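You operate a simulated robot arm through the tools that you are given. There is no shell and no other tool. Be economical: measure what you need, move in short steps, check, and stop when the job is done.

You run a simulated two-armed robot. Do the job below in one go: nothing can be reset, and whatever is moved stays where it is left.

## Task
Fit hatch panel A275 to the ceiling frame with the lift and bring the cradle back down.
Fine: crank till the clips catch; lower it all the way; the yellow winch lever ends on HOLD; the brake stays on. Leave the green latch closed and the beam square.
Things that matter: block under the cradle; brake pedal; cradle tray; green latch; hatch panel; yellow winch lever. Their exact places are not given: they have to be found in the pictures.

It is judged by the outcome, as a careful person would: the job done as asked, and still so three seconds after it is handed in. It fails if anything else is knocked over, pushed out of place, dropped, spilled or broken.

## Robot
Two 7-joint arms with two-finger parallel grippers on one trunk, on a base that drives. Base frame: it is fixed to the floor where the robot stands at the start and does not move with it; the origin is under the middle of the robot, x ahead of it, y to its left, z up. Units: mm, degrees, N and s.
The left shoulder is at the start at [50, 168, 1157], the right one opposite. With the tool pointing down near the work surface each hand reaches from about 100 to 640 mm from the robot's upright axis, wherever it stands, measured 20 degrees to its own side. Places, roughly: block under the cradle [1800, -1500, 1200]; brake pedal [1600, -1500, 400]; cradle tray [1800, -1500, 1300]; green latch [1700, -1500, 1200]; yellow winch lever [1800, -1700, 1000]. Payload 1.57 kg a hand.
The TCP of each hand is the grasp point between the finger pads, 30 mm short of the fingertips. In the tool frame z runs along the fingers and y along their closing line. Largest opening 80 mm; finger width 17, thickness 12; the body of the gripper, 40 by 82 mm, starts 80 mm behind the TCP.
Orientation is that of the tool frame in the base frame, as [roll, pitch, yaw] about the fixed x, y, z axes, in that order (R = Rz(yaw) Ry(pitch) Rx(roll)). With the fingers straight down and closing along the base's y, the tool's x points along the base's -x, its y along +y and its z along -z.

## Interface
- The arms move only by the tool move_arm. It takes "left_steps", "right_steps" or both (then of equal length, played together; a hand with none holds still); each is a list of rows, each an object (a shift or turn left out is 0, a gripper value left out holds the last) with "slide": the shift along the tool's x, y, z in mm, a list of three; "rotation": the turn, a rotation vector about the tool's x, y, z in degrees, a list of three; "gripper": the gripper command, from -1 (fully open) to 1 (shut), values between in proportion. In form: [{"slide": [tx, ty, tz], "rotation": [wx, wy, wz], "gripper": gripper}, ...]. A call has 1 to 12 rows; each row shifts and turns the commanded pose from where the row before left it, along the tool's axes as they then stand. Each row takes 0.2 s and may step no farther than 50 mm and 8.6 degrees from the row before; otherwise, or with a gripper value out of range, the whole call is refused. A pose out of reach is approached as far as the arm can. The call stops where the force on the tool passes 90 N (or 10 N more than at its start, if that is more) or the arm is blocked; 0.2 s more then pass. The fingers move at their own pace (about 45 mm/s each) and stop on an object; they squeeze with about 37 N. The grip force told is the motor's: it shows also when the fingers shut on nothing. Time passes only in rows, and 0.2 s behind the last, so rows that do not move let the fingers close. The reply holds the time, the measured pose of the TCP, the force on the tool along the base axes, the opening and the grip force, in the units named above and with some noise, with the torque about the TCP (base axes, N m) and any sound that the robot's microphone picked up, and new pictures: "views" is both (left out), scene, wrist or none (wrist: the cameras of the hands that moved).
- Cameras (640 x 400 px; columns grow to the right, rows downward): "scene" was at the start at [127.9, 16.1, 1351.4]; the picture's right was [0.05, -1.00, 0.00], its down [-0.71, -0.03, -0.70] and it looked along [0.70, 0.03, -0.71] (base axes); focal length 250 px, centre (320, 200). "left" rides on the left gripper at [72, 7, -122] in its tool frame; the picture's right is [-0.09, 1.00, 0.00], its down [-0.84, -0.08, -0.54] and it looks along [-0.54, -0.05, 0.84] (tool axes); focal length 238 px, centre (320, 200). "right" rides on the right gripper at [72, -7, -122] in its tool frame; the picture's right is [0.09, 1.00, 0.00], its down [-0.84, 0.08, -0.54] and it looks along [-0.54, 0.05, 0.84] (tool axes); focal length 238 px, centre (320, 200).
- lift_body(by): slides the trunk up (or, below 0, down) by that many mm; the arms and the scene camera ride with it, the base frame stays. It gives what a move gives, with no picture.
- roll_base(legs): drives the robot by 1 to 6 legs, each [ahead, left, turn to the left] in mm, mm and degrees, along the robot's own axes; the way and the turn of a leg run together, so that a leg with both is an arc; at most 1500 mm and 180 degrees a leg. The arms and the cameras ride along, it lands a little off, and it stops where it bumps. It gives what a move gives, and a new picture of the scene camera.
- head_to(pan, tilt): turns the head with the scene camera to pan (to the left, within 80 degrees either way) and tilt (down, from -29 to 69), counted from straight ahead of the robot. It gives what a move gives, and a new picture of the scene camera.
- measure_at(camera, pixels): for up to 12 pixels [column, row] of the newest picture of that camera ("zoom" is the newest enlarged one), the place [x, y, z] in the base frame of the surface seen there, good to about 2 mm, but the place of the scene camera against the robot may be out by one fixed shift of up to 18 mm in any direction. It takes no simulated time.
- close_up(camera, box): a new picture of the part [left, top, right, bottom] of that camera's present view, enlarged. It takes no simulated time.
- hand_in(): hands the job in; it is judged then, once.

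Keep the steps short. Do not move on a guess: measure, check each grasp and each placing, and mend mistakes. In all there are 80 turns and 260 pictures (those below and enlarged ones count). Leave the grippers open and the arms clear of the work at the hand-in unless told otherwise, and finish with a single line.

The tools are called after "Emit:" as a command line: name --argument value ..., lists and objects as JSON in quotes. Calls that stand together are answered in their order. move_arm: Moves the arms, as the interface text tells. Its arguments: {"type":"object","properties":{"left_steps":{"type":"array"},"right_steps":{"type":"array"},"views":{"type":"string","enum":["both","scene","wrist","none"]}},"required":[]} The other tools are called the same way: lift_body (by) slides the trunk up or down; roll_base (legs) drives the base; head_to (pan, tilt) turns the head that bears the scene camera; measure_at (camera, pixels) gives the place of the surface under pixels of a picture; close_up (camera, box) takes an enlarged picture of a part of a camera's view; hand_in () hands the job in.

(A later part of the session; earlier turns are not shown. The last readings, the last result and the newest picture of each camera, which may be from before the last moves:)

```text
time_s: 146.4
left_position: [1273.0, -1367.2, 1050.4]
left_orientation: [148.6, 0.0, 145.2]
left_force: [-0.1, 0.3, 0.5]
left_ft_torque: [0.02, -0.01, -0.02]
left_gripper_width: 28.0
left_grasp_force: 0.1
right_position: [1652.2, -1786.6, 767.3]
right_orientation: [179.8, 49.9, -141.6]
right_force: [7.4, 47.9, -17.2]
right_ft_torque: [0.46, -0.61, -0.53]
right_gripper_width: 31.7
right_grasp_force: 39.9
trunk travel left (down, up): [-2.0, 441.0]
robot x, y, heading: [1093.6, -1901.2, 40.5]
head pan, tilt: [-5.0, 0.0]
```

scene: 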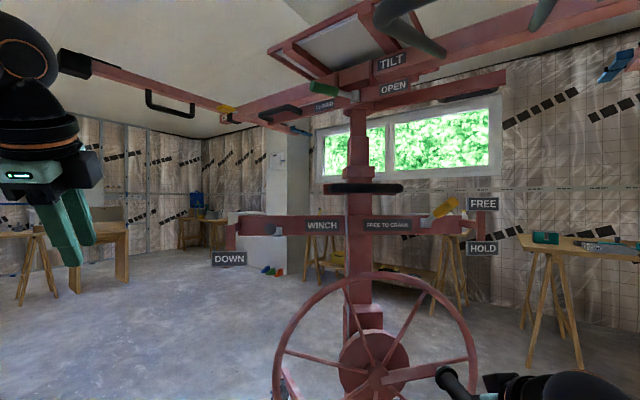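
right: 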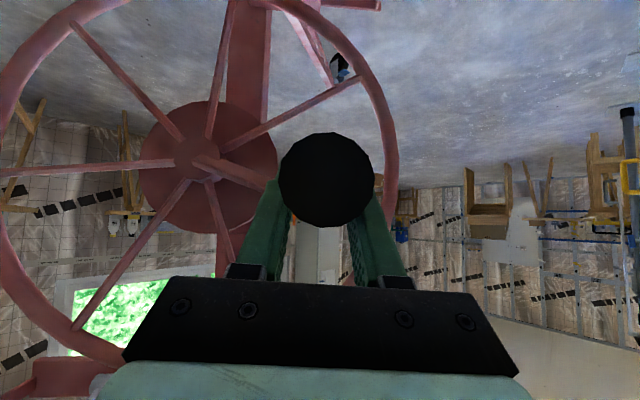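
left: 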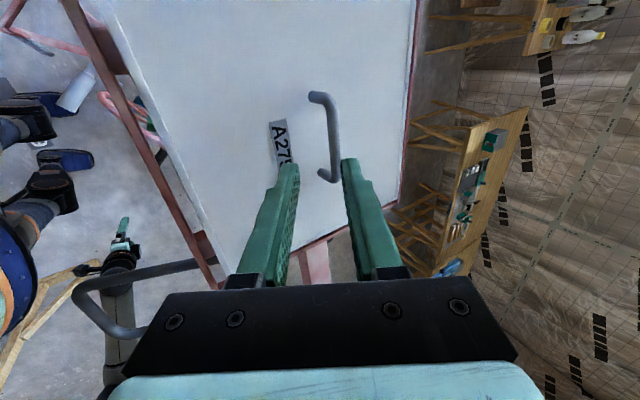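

Grip holds and a turn lifts about 88 mm, so about 12 more turns are needed. I'll realign the tool heading 2°, trim the circle (centre +1.5, z 751, r 118.5) and use 22.5° rows; test one call to the bottom position.

Emit:
move_arm --right_steps '[{"slide": [-24.3, 14.6, -14], "rotation": [-1.6, 0, -1.35]}, {"slide": [-29.4, 25.7, -24.8]}, {"slide": [-19.7, 38.5, -16.6]}, {"slide": [-6.9, 45.4, -5.8]}, {"slide": [6.9, 45.4, 5.8]}, {"slide": [19.7, 38.5, 16.6]}, {"slide": [29.4, 25.7, 24.8]}, {"slide": [34.7, 9, 29.2]}, {"slide": [34.7, -9, 29.2]}, {"slide": [29.4, -25.7, 24.8]}, {"slide": [19.7, -38.5, 16.6]}, {"slide": [6.9, -45.4, 5.8]}]' --views "scene"

```text
time_s: 149.0
left_position: [1271.1, -1373.8, 1054.4]
left_orientation: [148.2, 0.0, 145.0]
left_force: [-0.1, 0.7, -0.6]
left_ft_torque: [-0.01, 0.01, -0.01]
left_gripper_width: 28.0
left_grasp_force: 0.1
right_position: [1580.3, -1698.4, 632.9]
right_orientation: [-179.2, 49.8, -139.8]
right_force: [-25.9, -23.5, 5.4]
right_ft_torque: [0.19, -0.21, 0.52]
right_gripper_width: 28.8
right_grasp_force: 38.5
trunk travel left (down, up): [-2.0, 441.0]
robot x, y, heading: [1092.4, -1898.2, 40.9]
head pan, tilt: [-5.0, 0.0]
```

scene: 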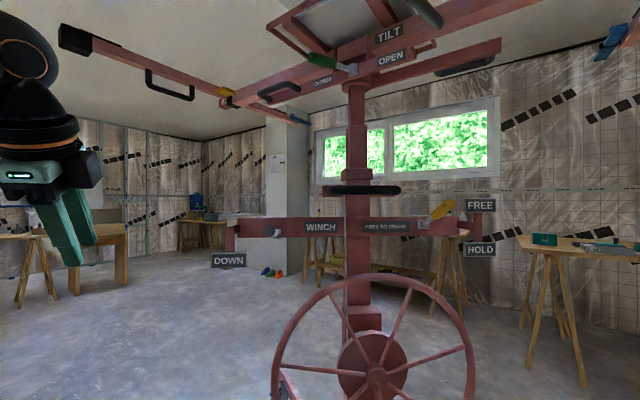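

One more ¾ turn done; forces modest (35 N axial, so I'll ease back 4 mm). Now chaining two calls (540°).

Emit:
move_arm --right_steps '[{"slide": [-4.3, -45.4, -8.9]}, {"slide": [-19.7, -38.5, -16.6]}, {"slide": [-29.4, -25.7, -24.8]}, {"slide": [-34.7, -9, -29.2]}, {"slide": [-34.7, 9, -29.2]}, {"slide": [-29.4, 25.7, -24.8]}, {"slide": [-19.7, 38.5, -16.6]}, {"slide": [-6.9, 45.4, -5.8]}, {"slide": [6.9, 45.4, 5.8]}, {"slide": [19.7, 38.5, 16.6]}, {"slide": [29.4, 25.7, 24.8]}, {"slide": [34.7, 9, 29.2]}]' --views "none"

Emit:
move_arm --right_steps '[{"slide": [34.7, -9, 29.2]}, {"slide": [29.4, -25.7, 24.8]}, {"slide": [19.7, -38.5, 16.6]}, {"slide": [6.9, -45.4, 5.8]}, {"slide": [-6.9, -45.4, -5.8]}, {"slide": [-19.7, -38.5, -16.6]}, {"slide": [-29.4, -25.7, -24.8]}, {"slide": [-34.7, -9, -29.2]}, {"slide": [-34.7, 9, -29.2]}, {"slide": [-29.4, 25.7, -24.8]}, {"slide": [-19.7, 38.5, -16.6]}, {"slide": [-6.9, 45.4, -5.8]}]' --views "scene"

```text
time_s: 151.6
left_position: [1270.7, -1369.2, 1050.6]
left_orientation: [148.3, 0.0, 145.3]
left_force: [-0.7, 1.2, 1.1]
left_ft_torque: [0.03, 0.0, -0.03]
left_gripper_width: 27.9
left_grasp_force: 0.1
right_position: [1498.9, -1602.9, 748.5]
right_orientation: [180.0, 49.7, -139.8]
right_force: [-12.3, 27.6, 5.3]
right_ft_torque: [-0.69, 0.95, -0.66]
right_gripper_width: 29.0
right_grasp_force: 39.5
trunk travel left (down, up): [-2.0, 441.0]
robot x, y, heading: [1088.0, -1897.8, 41.1]
head pan, tilt: [-5.0, 0.0]
```

```text
time_s: 154.2
left_position: [1270.6, -1371.0, 1053.4]
left_orientation: [148.4, 0.0, 145.3]
left_force: [-0.5, -0.1, 0.2]
left_ft_torque: [0.03, -0.02, 0.01]
left_gripper_width: 28.0
left_grasp_force: 0.1
right_position: [1575.7, -1693.1, 873.5]
right_orientation: [-179.9, 50.6, -140.3]
right_force: [-2.0, -1.1, -0.6]
right_ft_torque: [-0.23, 0.27, 0.34]
right_gripper_width: 29.2
right_grasp_force: 38.3
trunk travel left (down, up): [-2.0, 441.0]
robot x, y, heading: [1094.1, -1899.0, 40.9]
head pan, tilt: [-5.0, 0.0]
```

scene: 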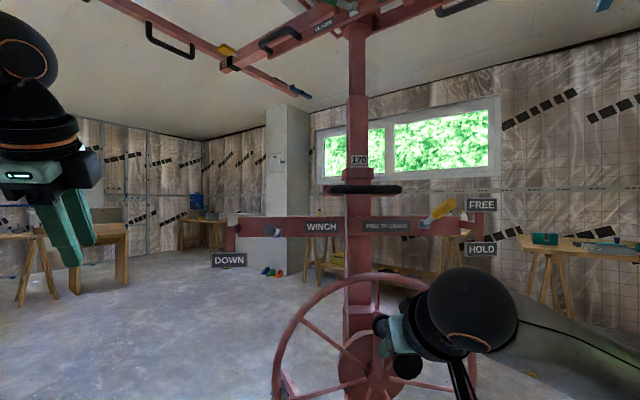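

Excellent – 3.5 turns done smoothly. Chain four more calls (3 turns), then look up.

Emit:
move_arm --right_steps '[{"slide": [6.9, 45.4, 5.8]}, {"slide": [19.7, 38.5, 16.6]}, {"slide": [29.4, 25.7, 24.8]}, {"slide": [34.7, 9, 29.2]}, {"slide": [34.7, -9, 29.2]}, {"slide": [29.4, -25.7, 24.8]}, {"slide": [19.7, -38.5, 16.6]}, {"slide": [6.9, -45.4, 5.8]}, {"slide": [-6.9, -45.4, -5.8]}, {"slide": [-19.7, -38.5, -16.6]}, {"slide": [-29.4, -25.7, -24.8]}, {"slide": [-34.7, -9, -29.2]}]' --views "none"

Emit:
move_arm --right_steps '[{"slide": [-34.7, 9, -29.2]}, {"slide": [-29.4, 25.7, -24.8]}, {"slide": [-19.7, 38.5, -16.6]}, {"slide": [-6.9, 45.4, -5.8]}, {"slide": [6.9, 45.4, 5.8]}, {"slide": [19.7, 38.5, 16.6]}, {"slide": [29.4, 25.7, 24.8]}, {"slide": [34.7, 9, 29.2]}, {"slide": [34.7, -9, 29.2]}, {"slide": [29.4, -25.7, 24.8]}, {"slide": [19.7, -38.5, 16.6]}, {"slide": [6.9, -45.4, 5.8]}]' --views "none"

Emit:
move_arm --right_steps '[{"slide": [-6.9, -45.4, -5.8]}, {"slide": [-19.7, -38.5, -16.6]}, {"slide": [-29.4, -25.7, -24.8]}, {"slide": [-34.7, -9, -29.2]}, {"slide": [-34.7, 9, -29.2]}, {"slide": [-29.4, 25.7, -24.8]}, {"slide": [-19.7, 38.5, -16.6]}, {"slide": [-6.9, 45.4, -5.8]}, {"slide": [6.9, 45.4, 5.8]}, {"slide": [19.7, 38.5, 16.6]}, {"slide": [29.4, 25.7, 24.8]}, {"slide": [34.7, 9, 29.2]}]' --views "none"

Emit:
move_arm --right_steps '[{"slide": [34.7, -9, 29.2]}, {"slide": [29.4, -25.7, 24.8]}, {"slide": [19.7, -38.5, 16.6]}, {"slide": [6.9, -45.4, 5.8]}, {"slide": [-6.9, -45.4, -5.8]}, {"slide": [-19.7, -38.5, -16.6]}, {"slide": [-29.4, -25.7, -24.8]}, {"slide": [-34.7, -9, -29.2]}, {"slide": [-34.7, 9, -29.2]}, {"slide": [-29.4, 25.7, -24.8]}, {"slide": [-19.7, 38.5, -16.6]}, {"slide": [-6.9, 45.4, -5.8]}]' --views "none"

Emit:
head_to --pan -3 --tilt -29

```text
time_s: 156.8
left_position: [1271.4, -1371.2, 1052.1]
left_orientation: [148.3, 0.0, 145.2]
left_force: [0.1, 0.9, -0.1]
left_ft_torque: [0.01, 0.02, 0.01]
left_gripper_width: 27.7
left_grasp_force: 0.0
right_position: [1651.7, -1786.9, 751.6]
right_orientation: [-179.6, 50.0, -139.8]
right_force: [-13.5, 7.3, -10.8]
right_ft_torque: [0.88, -0.92, 0.32]
right_gripper_width: 28.9
right_grasp_force: 38.6
trunk travel left (down, up): [-2.0, 441.0]
robot x, y, heading: [1092.3, -1900.3, 41.0]
head pan, tilt: [-5.0, 0.0]
```

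```text
time_s: 159.4
left_position: [1269.6, -1372.7, 1054.3]
left_orientation: [148.1, -0.1, 145.2]
left_force: [-1.2, 0.3, -1.0]
left_ft_torque: [-0.04, -0.01, 0.02]
left_gripper_width: 27.9
left_grasp_force: 0.1
right_position: [1576.4, -1697.2, 633.0]
right_orientation: [-179.5, 50.4, -140.0]
right_force: [-24.6, -18.9, 19.7]
right_ft_torque: [0.14, -0.16, 0.32]
right_gripper_width: 29.0
right_grasp_force: 38.9
trunk travel left (down, up): [-2.0, 441.0]
robot x, y, heading: [1088.0, -1899.2, 41.0]
head pan, tilt: [-5.0, 0.0]
```

```text
time_s: 162.0
left_position: [1271.4, -1370.0, 1051.5]
left_orientation: [148.4, 0.0, 145.1]
left_force: [-0.4, -0.3, -0.3]
left_ft_torque: [0.0, 0.01, -0.05]
left_gripper_width: 28.0
left_grasp_force: 0.0
right_position: [1496.8, -1603.2, 748.3]
right_orientation: [-179.8, 49.8, -139.7]
right_force: [-6.8, 26.4, 4.2]
right_ft_torque: [-0.72, 1.02, -0.24]
right_gripper_width: 28.9
right_grasp_force: 38.4
trunk travel left (down, up): [-2.0, 441.0]
robot x, y, heading: [1090.1, -1899.9, 40.9]
head pan, tilt: [-5.0, 0.0]
```

```text
time_s: 164.6
left_position: [1269.9, -1370.7, 1052.3]
left_orientation: [148.3, 0.0, 145.3]
left_force: [0.4, -0.7, 0.0]
left_ft_torque: [-0.04, -0.02, -0.04]
left_gripper_width: 28.1
left_grasp_force: 0.0
right_position: [1574.2, -1695.3, 874.6]
right_orientation: [-179.9, 50.8, -140.1]
right_force: [-0.4, -1.3, 11.2]
right_ft_torque: [-0.03, 0.04, 0.82]
right_gripper_width: 28.7
right_grasp_force: 38.7
trunk travel left (down, up): [-2.0, 441.0]
robot x, y, heading: [1090.3, -1901.7, 40.8]
head pan, tilt: [-5.0, 0.0]
```

```text
time_s: 165.5
left_position: [1269.7, -1370.8, 1052.8]
left_orientation: [148.3, 0.1, 145.2]
left_force: [0.0, 1.2, 0.4]
left_ft_torque: [0.03, -0.01, -0.01]
left_gripper_width: 27.9
left_grasp_force: 0.1
right_position: [1575.1, -1694.8, 873.8]
right_orientation: [-180.0, 50.9, -140.3]
right_force: [-0.6, 13.8, 27.6]
right_ft_torque: [-0.17, 0.28, 0.38]
right_gripper_width: 29.0
right_grasp_force: 38.8
trunk travel left (down, up): [-2.0, 441.0]
robot x, y, heading: [1090.1, -1901.8, 40.9]
head pan, tilt: [-3.0, -28.6]
```

scene: 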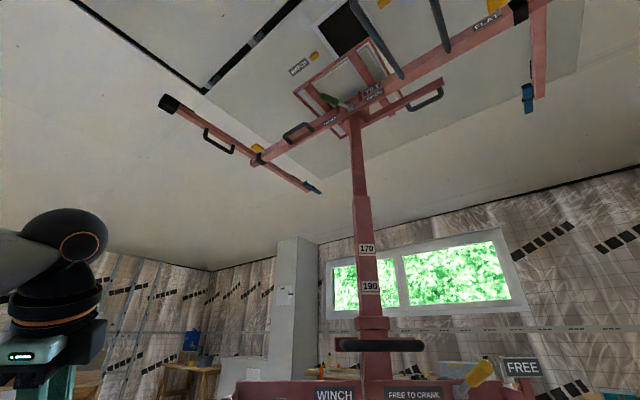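

All good, forces small. Measuring the tray's height and the hatch's clips.

Emit:
measure_at --camera "scene" --pixels '[[296, 92], [373, 90], [315, 56], [384, 3], [300, 67], [360, 125], [320, 30], [375, 20]]'

Emit:
close_up --camera "scene" --box '[260, 0, 460, 150]'

```text
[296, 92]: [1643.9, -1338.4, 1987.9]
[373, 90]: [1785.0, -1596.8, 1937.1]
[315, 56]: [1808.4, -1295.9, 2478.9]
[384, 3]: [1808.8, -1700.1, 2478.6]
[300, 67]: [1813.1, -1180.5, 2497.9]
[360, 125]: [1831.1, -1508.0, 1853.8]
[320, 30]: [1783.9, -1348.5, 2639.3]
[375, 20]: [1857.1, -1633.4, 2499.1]
```

```text
2.67 times, centred on (360, 75) of scene
```

zoom: 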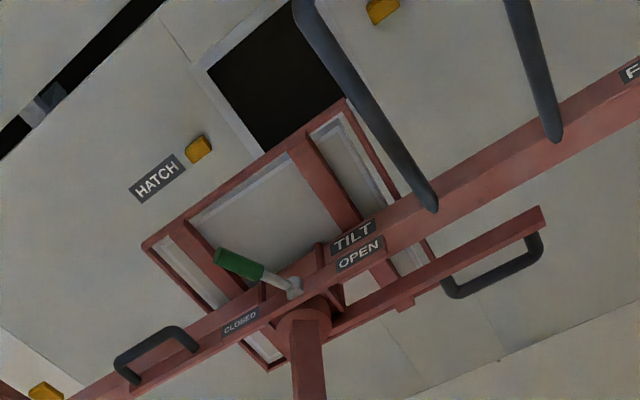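

Risen ≈640 in 6.5 turns (98 mm/turn); about 500 mm remain. Chain five more calls (3.75 turns), leaving ~130 mm.

Emit:
move_arm --right_steps '[{"slide": [6.9, 45.4, 5.8]}, {"slide": [19.7, 38.5, 16.6]}, {"slide": [29.4, 25.7, 24.8]}, {"slide": [34.7, 9, 29.2]}, {"slide": [34.7, -9, 29.2]}, {"slide": [29.4, -25.7, 24.8]}, {"slide": [19.7, -38.5, 16.6]}, {"slide": [6.9, -45.4, 5.8]}, {"slide": [-6.9, -45.4, -5.8]}, {"slide": [-19.7, -38.5, -16.6]}, {"slide": [-29.4, -25.7, -24.8]}, {"slide": [-34.7, -9, -29.2]}]' --views "none"

Emit:
move_arm --right_steps '[{"slide": [-34.7, 9, -29.2]}, {"slide": [-29.4, 25.7, -24.8]}, {"slide": [-19.7, 38.5, -16.6]}, {"slide": [-6.9, 45.4, -5.8]}, {"slide": [6.9, 45.4, 5.8]}, {"slide": [19.7, 38.5, 16.6]}, {"slide": [29.4, 25.7, 24.8]}, {"slide": [34.7, 9, 29.2]}, {"slide": [34.7, -9, 29.2]}, {"slide": [29.4, -25.7, 24.8]}, {"slide": [19.7, -38.5, 16.6]}, {"slide": [6.9, -45.4, 5.8]}]' --views "none"

Emit:
move_arm --right_steps '[{"slide": [-6.9, -45.4, -5.8]}, {"slide": [-19.7, -38.5, -16.6]}, {"slide": [-29.4, -25.7, -24.8]}, {"slide": [-34.7, -9, -29.2]}, {"slide": [-34.7, 9, -29.2]}, {"slide": [-29.4, 25.7, -24.8]}, {"slide": [-19.7, 38.5, -16.6]}, {"slide": [-6.9, 45.4, -5.8]}, {"slide": [6.9, 45.4, 5.8]}, {"slide": [19.7, 38.5, 16.6]}, {"slide": [29.4, 25.7, 24.8]}, {"slide": [34.7, 9, 29.2]}]' --views "none"

Emit:
move_arm --right_steps '[{"slide": [34.7, -9, 29.2]}, {"slide": [29.4, -25.7, 24.8]}, {"slide": [19.7, -38.5, 16.6]}, {"slide": [6.9, -45.4, 5.8]}, {"slide": [-6.9, -45.4, -5.8]}, {"slide": [-19.7, -38.5, -16.6]}, {"slide": [-29.4, -25.7, -24.8]}, {"slide": [-34.7, -9, -29.2]}, {"slide": [-34.7, 9, -29.2]}, {"slide": [-29.4, 25.7, -24.8]}, {"slide": [-19.7, 38.5, -16.6]}, {"slide": [-6.9, 45.4, -5.8]}]' --views "none"

Emit:
move_arm --right_steps '[{"slide": [6.9, 45.4, 5.8]}, {"slide": [19.7, 38.5, 16.6]}, {"slide": [29.4, 25.7, 24.8]}, {"slide": [34.7, 9, 29.2]}, {"slide": [34.7, -9, 29.2]}, {"slide": [29.4, -25.7, 24.8]}, {"slide": [19.7, -38.5, 16.6]}, {"slide": [6.9, -45.4, 5.8]}, {"slide": [-6.9, -45.4, -5.8]}, {"slide": [-19.7, -38.5, -16.6]}, {"slide": [-29.4, -25.7, -24.8]}, {"slide": [-34.7, -9, -29.2]}]' --views "scene"

Emit:
close_up --camera "scene" --box '[240, 0, 480, 150]'

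```text
time_s: 168.1
left_position: [1273.8, -1369.4, 1050.8]
left_orientation: [148.5, -0.2, 145.2]
left_force: [-0.8, 0.0, -0.4]
left_ft_torque: [-0.04, -0.02, 0.01]
left_gripper_width: 28.2
left_grasp_force: 0.1
right_position: [1651.5, -1786.9, 750.3]
right_orientation: [-179.6, 50.4, -140.1]
right_force: [20.5, 26.0, -9.9]
right_ft_torque: [0.54, -0.62, -0.23]
right_gripper_width: 29.9
right_grasp_force: 39.1
trunk travel left (down, up): [-2.0, 441.0]
robot x, y, heading: [1090.9, -1897.3, 40.8]
head pan, tilt: [-3.0, -28.6]
```

```text
time_s: 170.7
left_position: [1270.1, -1372.7, 1053.4]
left_orientation: [148.2, 0.0, 145.1]
left_force: [-1.1, 1.2, -0.6]
left_ft_torque: [-0.02, 0.01, -0.02]
left_gripper_width: 28.0
left_grasp_force: 0.1
right_position: [1575.7, -1698.6, 634.3]
right_orientation: [-179.5, 50.4, -140.1]
right_force: [-24.6, -18.1, 16.1]
right_ft_torque: [0.01, 0.03, 0.55]
right_gripper_width: 28.6
right_grasp_force: 38.0
trunk travel left (down, up): [-2.0, 441.0]
robot x, y, heading: [1089.6, -1901.8, 40.7]
head pan, tilt: [-3.0, -28.6]
```

```text
time_s: 173.3
left_position: [1270.8, -1371.4, 1051.3]
left_orientation: [148.4, 0.0, 145.1]
left_force: [1.0, -0.2, -0.3]
left_ft_torque: [-0.02, -0.03, 0.01]
left_gripper_width: 27.9
left_grasp_force: 0.1
right_position: [1498.8, -1604.9, 745.4]
right_orientation: [-179.4, 49.5, -139.6]
right_force: [-21.2, -11.5, 2.3]
right_ft_torque: [-0.83, 1.04, 0.23]
right_gripper_width: 28.7
right_grasp_force: 38.5
trunk travel left (down, up): [-2.0, 441.0]
robot x, y, heading: [1090.1, -1900.1, 41.0]
head pan, tilt: [-3.0, -28.6]
```

```text
time_s: 175.9
left_position: [1270.0, -1373.0, 1053.1]
left_orientation: [148.2, 0.0, 145.4]
left_force: [0.2, -0.2, -0.7]
left_ft_torque: [-0.02, -0.05, -0.06]
left_gripper_width: 28.0
left_grasp_force: 0.2
right_position: [1574.1, -1694.4, 874.8]
right_orientation: [-179.6, 50.6, -139.9]
right_force: [-6.0, -17.5, 1.9]
right_ft_torque: [0.15, -0.26, 1.31]
right_gripper_width: 29.0
right_grasp_force: 38.8
trunk travel left (down, up): [-2.0, 441.0]
robot x, y, heading: [1091.0, -1903.2, 40.9]
head pan, tilt: [-3.0, -28.6]
```

```text
time_s: 178.5
left_position: [1271.4, -1368.4, 1051.5]
left_orientation: [148.4, 0.0, 145.2]
left_force: [0.1, -0.3, 0.4]
left_ft_torque: [0.0, 0.01, -0.02]
left_gripper_width: 27.9
left_grasp_force: 0.1
right_position: [1651.1, -1786.8, 751.3]
right_orientation: [-179.7, 50.2, -140.0]
right_force: [-2.3, 16.8, -10.6]
right_ft_torque: [0.91, -0.99, 0.19]
right_gripper_width: 28.9
right_grasp_force: 39.0
trunk travel left (down, up): [-2.0, 441.0]
robot x, y, heading: [1089.9, -1899.7, 40.8]
head pan, tilt: [-3.0, -28.6]
```

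scene: 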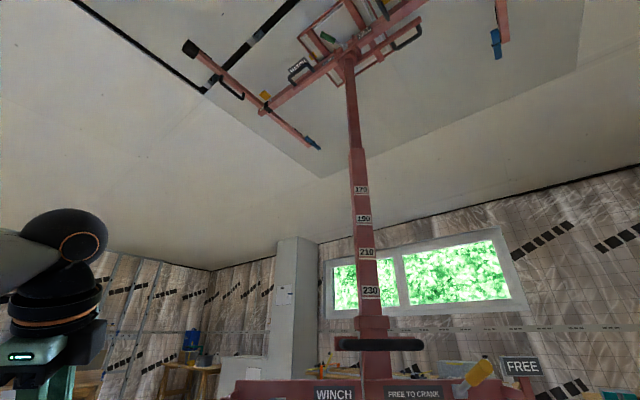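

```text
2.67 times, centred on (360, 75) of scene
```

zoom: 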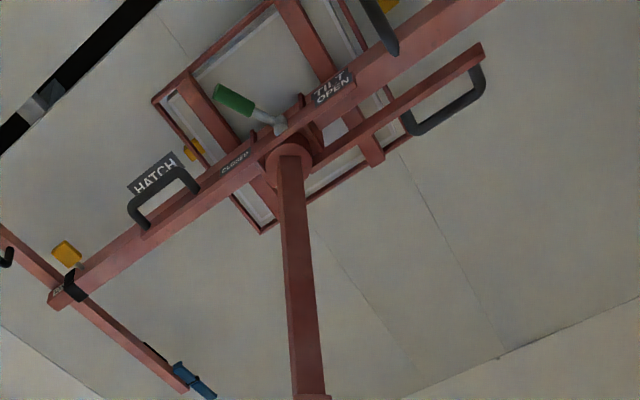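

Tray is near the ceiling. Measure its rim height.

Emit:
measure_at --camera "zoom" --pixels '[[157, 101], [262, 228], [200, 92], [190, 152], [235, 70], [150, 180]]'

```text
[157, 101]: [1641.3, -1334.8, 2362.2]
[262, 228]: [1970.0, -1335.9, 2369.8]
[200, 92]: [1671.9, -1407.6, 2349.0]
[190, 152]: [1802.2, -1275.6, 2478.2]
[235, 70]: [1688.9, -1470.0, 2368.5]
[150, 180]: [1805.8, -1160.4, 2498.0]
```

Rim bottom at 2362; ~120 mm to go. One call of ¾ turn (75 mm), then a slower one (⅜ turn), listening for the clips.

Emit:
move_arm --right_steps '[{"slide": [-34.7, 9, -29.2]}, {"slide": [-29.4, 25.7, -24.8]}, {"slide": [-19.7, 38.5, -16.6]}, {"slide": [-6.9, 45.4, -5.8]}, {"slide": [6.9, 45.4, 5.8]}, {"slide": [19.7, 38.5, 16.6]}, {"slide": [29.4, 25.7, 24.8]}, {"slide": [34.7, 9, 29.2]}, {"slide": [34.7, -9, 29.2]}, {"slide": [29.4, -25.7, 24.8]}, {"slide": [19.7, -38.5, 16.6]}, {"slide": [6.9, -45.4, 5.8]}]' --views "none"

Emit:
move_arm --right_steps '[{"slide": [-3.5, -22.7, -2.9]}, {"slide": [-3.4, -22.7, -2.9]}, {"slide": [-9.9, -19.3, -8.3]}, {"slide": [-9.8, -19.2, -8.3]}, {"slide": [-14.7, -12.9, -12.4]}, {"slide": [-14.7, -12.8, -12.4]}, {"slide": [-17.4, -4.5, -14.6]}, {"slide": [-17.3, -4.5, -14.6]}]' --views "scene"

Emit:
close_up --camera "scene" --box '[240, 0, 480, 150]'

```text
time_s: 181.1
left_position: [1270.7, -1372.5, 1054.8]
left_orientation: [148.1, -0.1, 145.1]
left_force: [0.8, 1.6, -0.3]
left_ft_torque: [0.02, 0.01, 0.03]
left_gripper_width: 28.0
left_grasp_force: 0.0
right_position: [1576.2, -1696.5, 634.4]
right_orientation: [-179.8, 50.6, -140.2]
right_force: [-23.0, -16.1, 25.0]
right_ft_torque: [-0.4, -0.04, 0.42]
right_gripper_width: 28.9
right_grasp_force: 38.7
trunk travel left (down, up): [-2.0, 441.0]
robot x, y, heading: [1090.7, -1898.6, 40.6]
head pan, tilt: [-3.0, -28.6]
```

```text
time_s: 182.9
left_position: [1270.6, -1371.7, 1051.0]
left_orientation: [148.2, 0.0, 145.3]
left_force: [1.2, -0.1, 0.1]
left_ft_torque: [-0.02, 0.0, 0.0]
left_gripper_width: 28.0
left_grasp_force: 0.0
right_position: [1653.0, -1787.1, 751.1]
right_orientation: [-179.7, 49.9, -140.1]
right_force: [-16.8, 9.1, -12.4]
right_ft_torque: [0.06, 0.07, 0.0]
right_gripper_width: 28.7
right_grasp_force: 38.9
trunk travel left (down, up): [-2.0, 441.0]
robot x, y, heading: [1091.1, -1900.6, 40.7]
head pan, tilt: [-3.0, -28.6]
```

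scene: 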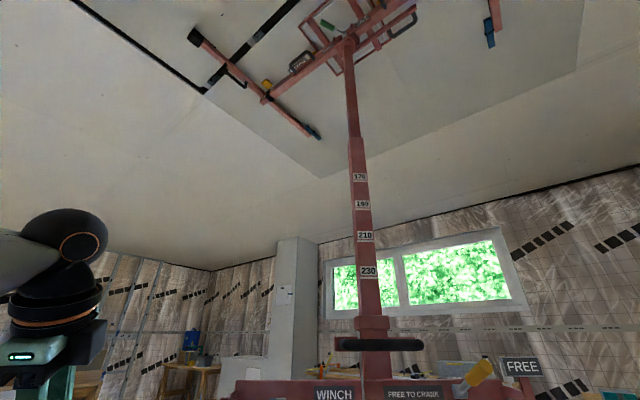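

```text
2.67 times, centred on (360, 75) of scene
```

zoom: 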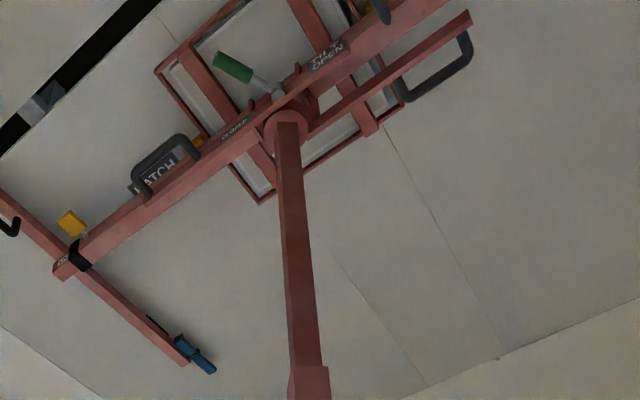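

No sound yet; rim ≈2462, about 25–30 mm left. Eight slow rows (~25 mm).

Emit:
move_arm --right_steps '[{"slide": [-17.4, 4.5, -14.6]}, {"slide": [-17.3, 4.5, -14.6]}, {"slide": [-14.7, 12.9, -12.4]}, {"slide": [-14.7, 12.8, -12.4]}, {"slide": [-9.9, 19.3, -8.3]}, {"slide": [-9.8, 19.2, -8.3]}, {"slide": [-3.5, 22.7, -2.9]}]' --views "scene"

Emit:
close_up --camera "scene" --box '[290, 0, 410, 75]'

Emit:
measure_at --camera "zoom" --pixels '[[50, 120], [260, 362], [140, 130], [215, 20], [85, 200]]'

```text
time_s: 184.5
left_position: [1272.4, -1373.9, 1054.0]
left_orientation: [148.2, 0.0, 144.9]
left_force: [-0.2, 0.8, -0.3]
left_ft_torque: [-0.01, -0.01, -0.02]
left_gripper_width: 28.2
left_grasp_force: 0.0
right_position: [1609.9, -1738.0, 880.2]
right_orientation: [-178.9, 52.0, -143.6]
right_force: [-15.6, 3.4, 14.4]
right_ft_torque: [0.09, -0.05, -0.04]
right_gripper_width: 0.0
right_grasp_force: 20.6
trunk travel left (down, up): [-2.0, 441.0]
robot x, y, heading: [1089.6, -1903.1, 40.5]
head pan, tilt: [-3.0, -28.6]
stopped in row 7 (right hand): the force on the tool passed its limit (the readings are from after the stop); the commanded pose is now the measured one
```

scene: 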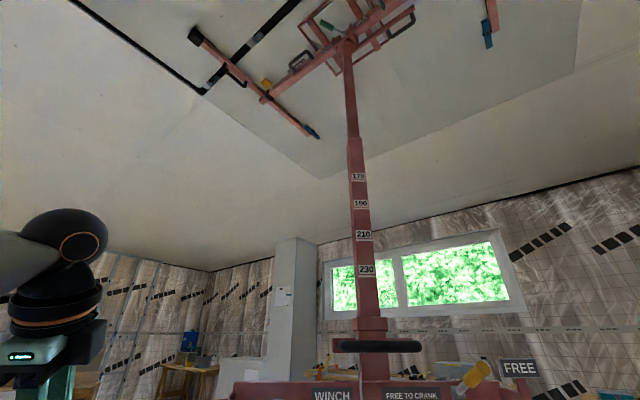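

```text
5.33 times, centred on (350, 38) of scene
```

zoom: 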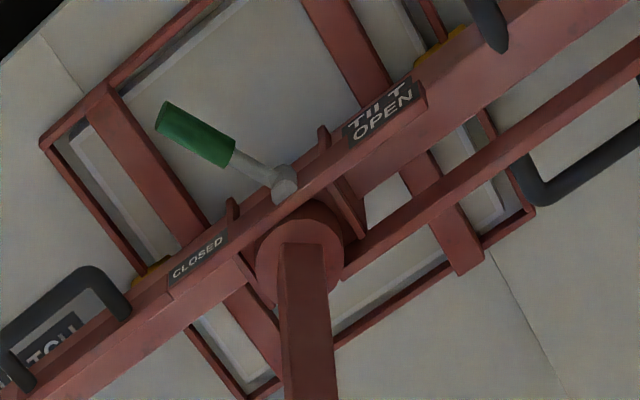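

```text
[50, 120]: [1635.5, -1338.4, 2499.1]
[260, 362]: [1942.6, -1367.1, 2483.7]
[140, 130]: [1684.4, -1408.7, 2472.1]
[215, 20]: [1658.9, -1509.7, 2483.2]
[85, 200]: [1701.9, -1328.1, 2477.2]
```

The grip slipped as the resistance rose (panel bottom ≈2484, at the clips). I'll back the hand off 90 mm and see where the knob is; then push it from below with closed fingers.

Emit:
move_arm --right_steps '[{"slide": [29, 0, -34.5]}, {"slide": [29, 0, -34.5]}, {"slide": [30.8, -20, 25.8]}, {"slide": [30.8, -20, 25.8]}, {}]' --views "wrist"

Emit:
head_to --pan -5 --tilt 30

```text
time_s: 185.7
left_position: [1276.2, -1372.3, 1052.9]
left_orientation: [148.4, 0.0, 144.8]
left_force: [0.2, -1.0, 0.3]
left_ft_torque: [0.03, 0.0, -0.01]
left_gripper_width: 27.8
left_grasp_force: 0.1
right_position: [1568.5, -1826.3, 792.5]
right_orientation: [-178.2, 51.2, -144.3]
right_force: [-0.2, 0.1, 0.3]
right_ft_torque: [0.0, 0.0, -0.03]
right_gripper_width: 0.3
right_grasp_force: 21.6
trunk travel left (down, up): [-2.0, 441.0]
robot x, y, heading: [1090.6, -1901.0, 40.6]
head pan, tilt: [-3.0, -28.6]
```

right: 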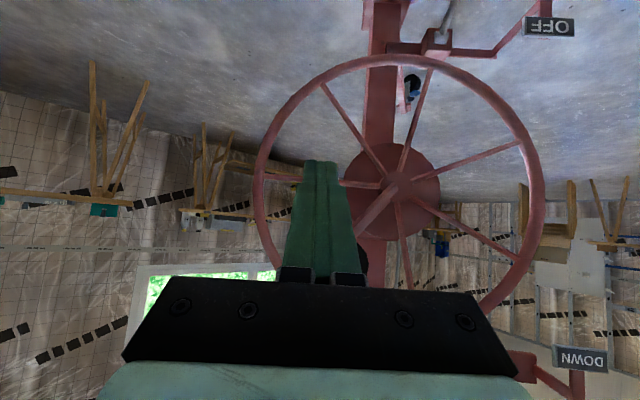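

```text
time_s: 186.9
left_position: [1274.5, -1373.3, 1053.6]
left_orientation: [148.4, -0.1, 144.9]
left_force: [-0.3, -0.1, -0.5]
left_ft_torque: [-0.03, 0.03, -0.02]
left_gripper_width: 27.9
left_grasp_force: 0.2
right_position: [1567.9, -1825.5, 793.8]
right_orientation: [-178.3, 51.2, -144.2]
right_force: [-0.3, -0.1, 0.4]
right_ft_torque: [-0.02, 0.0, -0.01]
right_gripper_width: 0.0
right_grasp_force: 21.5
trunk travel left (down, up): [-2.0, 441.0]
robot x, y, heading: [1088.8, -1902.3, 40.8]
head pan, tilt: [-5.0, 30.0]
```

scene: 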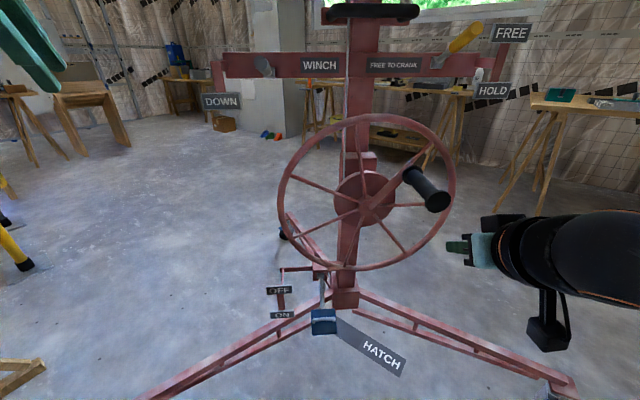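

The wheel held; the knob is at the upper right (438,200). Measure.

Emit:
measure_at --camera "scene" --pixels '[[438, 201], [424, 187], [412, 174], [374, 206], [404, 212]]'

Emit:
close_up --camera "scene" --box '[340, 120, 500, 240]'

```text
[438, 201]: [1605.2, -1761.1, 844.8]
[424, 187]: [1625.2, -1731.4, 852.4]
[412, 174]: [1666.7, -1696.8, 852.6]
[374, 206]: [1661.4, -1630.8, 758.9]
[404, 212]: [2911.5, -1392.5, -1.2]
```

```text
3.33 times, centred on (420, 180) of scene
```

zoom: 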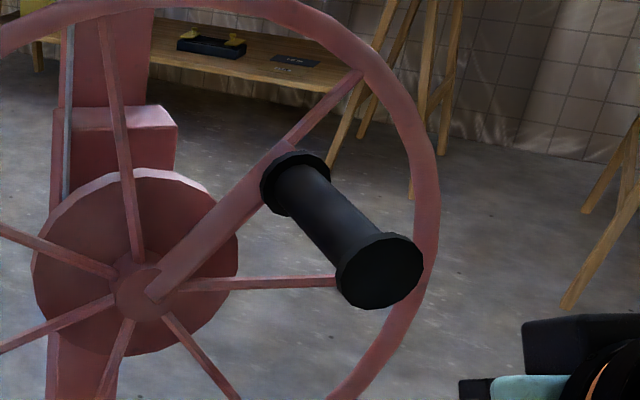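

Knob is at ≈139° (centre (1633,−1753,847)). I'll come in beside it on its trailing (right) side with closed fingers and push it leftwards over the top, which is rigid.

Emit:
move_arm --right_steps '[{"slide": [-19.1, -14, -15.4], "rotation": [-4.3, 0, -3.4], "gripper": 1}, {"slide": [-19.1, -14, -15.4]}, {"slide": [-20.2, 0, 25.1]}, {"slide": [-20.2, 0, 25.1]}, {"slide": [-20.2, 0, 25.1]}, {"slide": [-1.6, 13, -1.3]}, {"slide": [-4.7, 12, -3.8]}, {"slide": [-7.8, 18.5, -6.3]}, {"slide": [-6.2, 20.2, -5]}]' --views "both"

```text
time_s: 189.0
left_position: [1279.1, -1377.5, 1052.2]
left_orientation: [148.3, -0.1, 144.7]
left_force: [-0.2, -0.1, -0.8]
left_ft_torque: [0.02, 0.02, 0.04]
left_gripper_width: 27.9
left_grasp_force: 0.0
right_position: [1640.9, -1765.4, 869.2]
right_orientation: [-176.1, 51.1, -142.8]
right_force: [4.2, -16.1, 2.5]
right_ft_torque: [-0.35, -0.09, -0.21]
right_gripper_width: 0.0
right_grasp_force: 21.4
trunk travel left (down, up): [-2.0, 441.0]
robot x, y, heading: [1093.0, -1900.1, 40.4]
head pan, tilt: [-5.0, 30.0]
stopped in row 9 (right hand): the force on the tool passed its limit (the readings are from after the stop); the commanded pose is now the measured one
```

scene: 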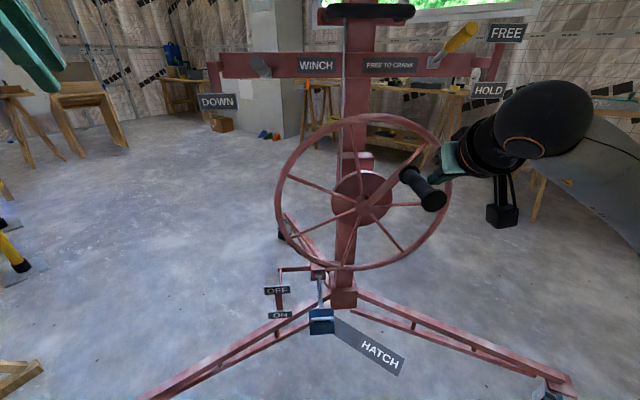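
right: 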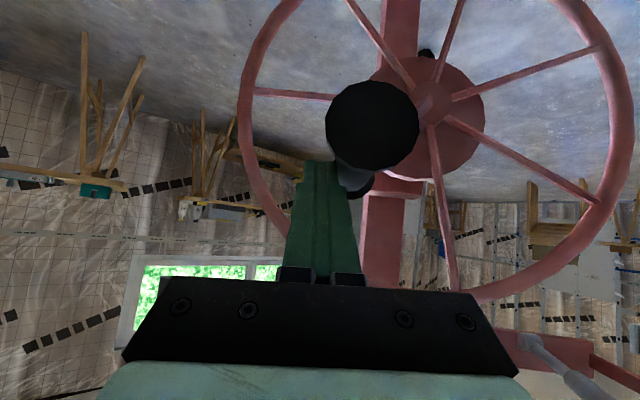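

The finger pressed at the knob's base from too high. Retry lower so the contact is mid-knob, then look up closely at the clips.

Emit:
move_arm --right_steps '[{"slide": [0, -30, 0]}, {"slide": [27.3, 0, 22]}, {"slide": [0, 17, 0]}, {"slide": [-3.1, 12, -2.5]}, {"slide": [-7.8, 14, -6.3]}, {"slide": [-7.8, 14, -6.3]}, {"slide": [-6.2, 16, -5]}, {"slide": [-4, 16, -3]}]' --views "scene"

Emit:
head_to --pan -3 --tilt -29

Emit:
close_up --camera "scene" --box '[285, 0, 435, 90]'

Emit:
measure_at --camera "scene" --pixels '[[299, 22], [306, 37], [318, 52], [338, 67], [327, 10], [310, 60], [318, 24], [371, 8]]'

```text
time_s: 190.3
left_position: [1281.0, -1377.3, 1053.3]
left_orientation: [148.3, -0.1, 144.4]
left_force: [0.4, 0.0, -0.5]
left_ft_torque: [0.0, 0.0, -0.01]
left_gripper_width: 28.0
left_grasp_force: 0.1
right_position: [1647.5, -1770.7, 852.0]
right_orientation: [-174.6, 51.0, -145.5]
right_force: [1.6, -16.6, 6.7]
right_ft_torque: [-0.03, 0.1, 0.26]
right_gripper_width: 0.2
right_grasp_force: 21.6
trunk travel left (down, up): [-2.0, 441.0]
robot x, y, heading: [1095.8, -1904.8, 39.9]
head pan, tilt: [-5.0, 30.0]
stopped in row 6 (right hand): the force on the tool passed its limit (the readings are from after the stop); the commanded pose is now the measured one
```

scene: 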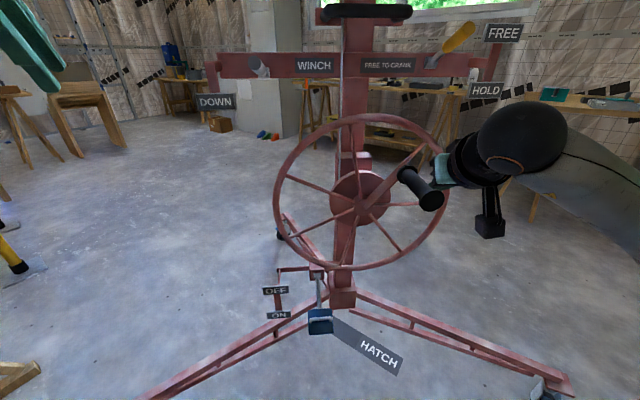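

```text
time_s: 191.6
left_position: [1281.4, -1377.9, 1054.7]
left_orientation: [148.2, -0.2, 144.4]
left_force: [0.0, 0.4, -0.5]
left_ft_torque: [0.01, 0.01, 0.02]
left_gripper_width: 28.1
left_grasp_force: 0.0
right_position: [1646.3, -1772.3, 849.2]
right_orientation: [-174.4, 50.7, -145.3]
right_force: [16.5, -25.8, 7.5]
right_ft_torque: [-0.03, 0.08, 0.35]
right_gripper_width: 0.0
right_grasp_force: 21.6
trunk travel left (down, up): [-2.0, 441.0]
robot x, y, heading: [1089.8, -1905.4, 40.1]
head pan, tilt: [-3.0, -28.6]
```

scene: 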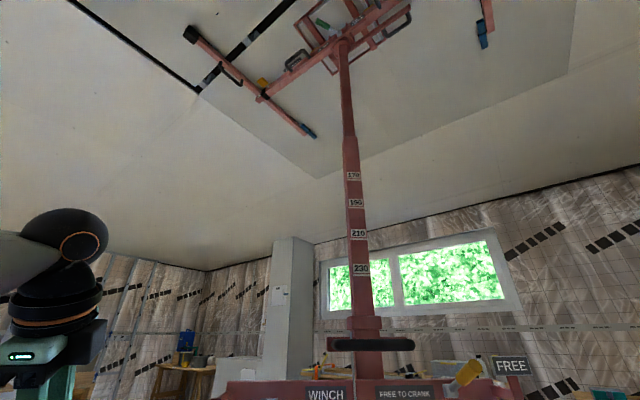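

```text
4.27 times, centred on (360, 45) of scene
```

zoom: 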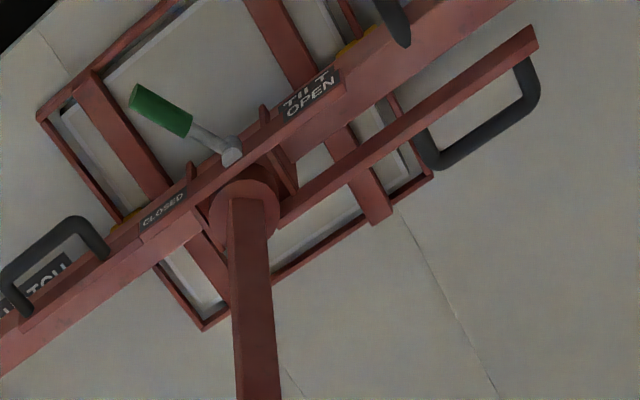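

```text
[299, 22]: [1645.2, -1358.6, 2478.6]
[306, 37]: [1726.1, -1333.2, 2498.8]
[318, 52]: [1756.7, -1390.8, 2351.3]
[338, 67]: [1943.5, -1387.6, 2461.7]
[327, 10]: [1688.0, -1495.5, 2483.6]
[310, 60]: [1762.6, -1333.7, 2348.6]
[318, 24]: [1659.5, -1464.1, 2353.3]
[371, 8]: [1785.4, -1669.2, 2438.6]
```

The wheel no longer yields at 90 N: the panel top (≈2499) sits on the frame, so the lift is at its seat. Next: retreat the right hand, raise the trunk 250, roll 80 ahead, and press the grey DOWN lever (tip ≈(1534,−1462,1042)) from above with the closed left fingers.

Emit:
move_arm --right_steps '[{"slide": [0, -20, 0]}, {"slide": [21, 0, -26]}, {"slide": [21, 0, -26]}, {"slide": [21, 0, -26]}, {"slide": [21, 0, -26]}]' --left_steps '[{"gripper": 1}, {}, {}, {}, {}]' --views "none"

Emit:
lift_body --by 250

Emit:
roll_base --legs '[[80, 0, 0]]'

Emit:
head_to --pan 0 --tilt 20

Emit:
move_arm --left_steps '[{"slide": [-34.3, -14.3, 25.2]}, {"slide": [-34.3, -14.3, 25.2]}, {"slide": [-34.3, -14.3, 25.2]}, {"slide": [-34.3, -14.3, 25.2]}, {"slide": [-34.3, -14.3, 25.2]}, {"slide": [-34.3, -14.3, 25.2]}, {"slide": [-34.3, -14.3, 25.2]}]' --views "both"

Emit:
measure_at --camera "left" --pixels '[[320, 130], [320, 100], [300, 120], [340, 120], [320, 80], [280, 100], [360, 100], [320, 60], [250, 120], [390, 120], [320, 150]]'

```text
time_s: 192.8
left_position: [1282.2, -1376.9, 1053.5]
left_orientation: [148.3, -0.1, 144.4]
left_force: [-0.3, -0.2, -0.5]
left_ft_torque: [0.0, 0.0, -0.01]
left_gripper_width: 0.0
left_grasp_force: 21.3
right_position: [1539.3, -1853.9, 851.9]
right_orientation: [-174.6, 50.8, -144.9]
right_force: [0.2, -0.1, -0.9]
right_ft_torque: [0.0, 0.0, 0.01]
right_gripper_width: 0.1
right_grasp_force: 21.1
trunk travel left (down, up): [-2.0, 441.0]
robot x, y, heading: [1094.0, -1900.7, 40.1]
head pan, tilt: [-3.0, -28.6]
```

```text
time_s: 195.3
left_position: [1281.1, -1377.1, 1302.7]
left_orientation: [148.3, -0.1, 144.4]
left_force: [-1.3, 0.4, 0.4]
left_ft_torque: [0.0, -0.01, -0.01]
left_gripper_width: 0.0
left_grasp_force: 20.8
right_position: [1540.3, -1854.5, 1101.2]
right_orientation: [-174.6, 50.9, -144.8]
right_force: [-0.6, 0.2, -0.8]
right_ft_torque: [-0.01, 0.01, 0.01]
right_gripper_width: 0.0
right_grasp_force: 21.5
trunk travel left (down, up): [-252.0, 191.0]
robot x, y, heading: [1092.3, -1899.7, 40.0]
head pan, tilt: [-3.0, -28.6]
```

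```text
time_s: 196.4
left_position: [1345.3, -1323.9, 1300.5]
left_orientation: [148.3, -0.1, 144.5]
left_force: [-0.1, 0.5, 0.5]
left_ft_torque: [0.0, 0.01, 0.01]
left_gripper_width: 0.2
left_grasp_force: 21.1
right_position: [1602.3, -1800.9, 1101.7]
right_orientation: [-174.5, 50.8, -144.7]
right_force: [-0.2, -0.2, -0.3]
right_ft_torque: [-0.01, -0.02, 0.01]
right_gripper_width: 0.2
right_grasp_force: 21.1
trunk travel left (down, up): [-252.0, 191.0]
robot x, y, heading: [1154.5, -1848.3, 39.9]
head pan, tilt: [-3.0, -28.6]
```

scene: 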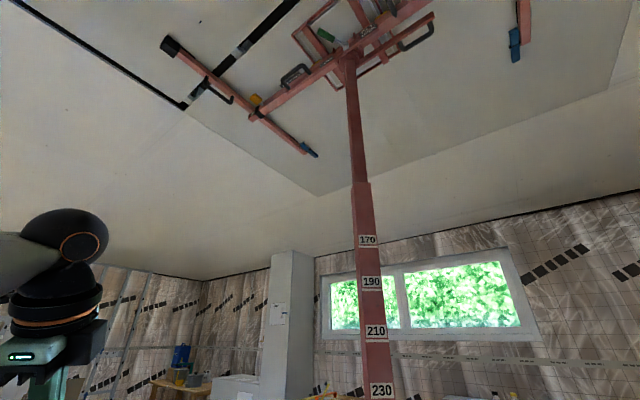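

```text
time_s: 197.6
left_position: [1344.0, -1323.4, 1302.9]
left_orientation: [148.4, -0.1, 144.4]
left_force: [-0.3, -0.5, -0.9]
left_ft_torque: [0.0, 0.01, 0.01]
left_gripper_width: 0.1
left_grasp_force: 21.3
right_position: [1602.8, -1801.5, 1100.4]
right_orientation: [-174.6, 50.8, -144.7]
right_force: [0.2, 0.3, -0.6]
right_ft_torque: [0.02, 0.04, -0.01]
right_gripper_width: 0.0
right_grasp_force: 21.1
trunk travel left (down, up): [-252.0, 191.0]
robot x, y, heading: [1154.3, -1851.2, 40.2]
head pan, tilt: [0.0, 20.0]
```

scene: 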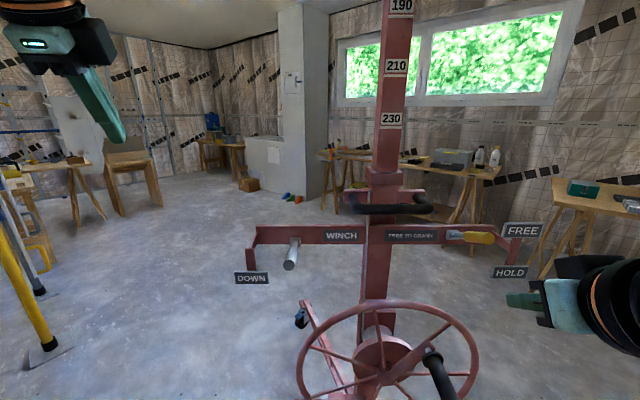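

```text
time_s: 199.2
left_position: [1446.6, -1383.3, 1107.9]
left_orientation: [148.3, -0.1, 144.4]
left_force: [-0.3, 0.3, 0.6]
left_ft_torque: [0.0, 0.03, 0.0]
left_gripper_width: 0.0
left_grasp_force: 21.6
left hand out of reach, approached as far as the arm can: row 1, 2, 3, 4, 5, 6, 7
right_position: [1601.7, -1800.2, 1101.3]
right_orientation: [-174.5, 50.7, -144.7]
right_force: [-0.8, 0.1, 0.3]
right_ft_torque: [0.02, -0.01, -0.01]
right_gripper_width: 0.0
right_grasp_force: 21.4
trunk travel left (down, up): [-252.0, 191.0]
robot x, y, heading: [1158.6, -1845.2, 40.1]
head pan, tilt: [0.0, 20.0]
```

scene: 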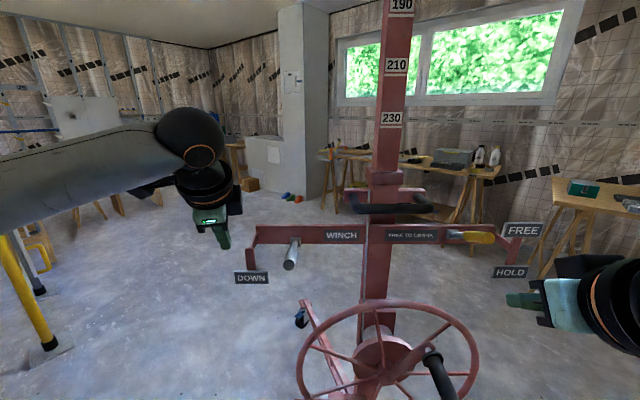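
left: 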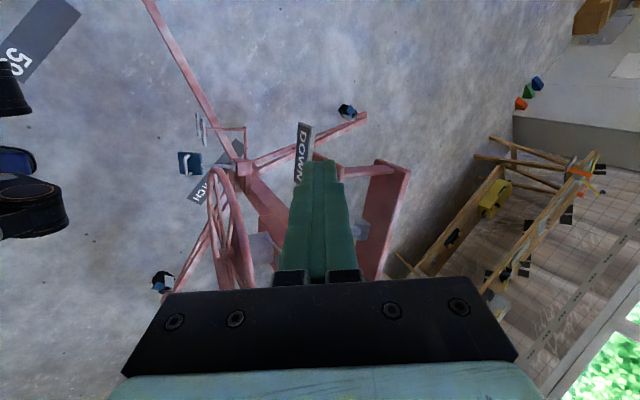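

```text
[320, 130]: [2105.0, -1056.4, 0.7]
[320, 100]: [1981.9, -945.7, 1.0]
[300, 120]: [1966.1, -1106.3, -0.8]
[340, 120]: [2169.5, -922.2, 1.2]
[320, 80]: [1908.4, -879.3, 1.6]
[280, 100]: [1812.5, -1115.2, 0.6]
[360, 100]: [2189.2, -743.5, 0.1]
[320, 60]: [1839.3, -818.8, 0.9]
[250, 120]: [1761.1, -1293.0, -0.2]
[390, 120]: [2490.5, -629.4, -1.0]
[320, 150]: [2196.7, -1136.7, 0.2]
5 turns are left
```

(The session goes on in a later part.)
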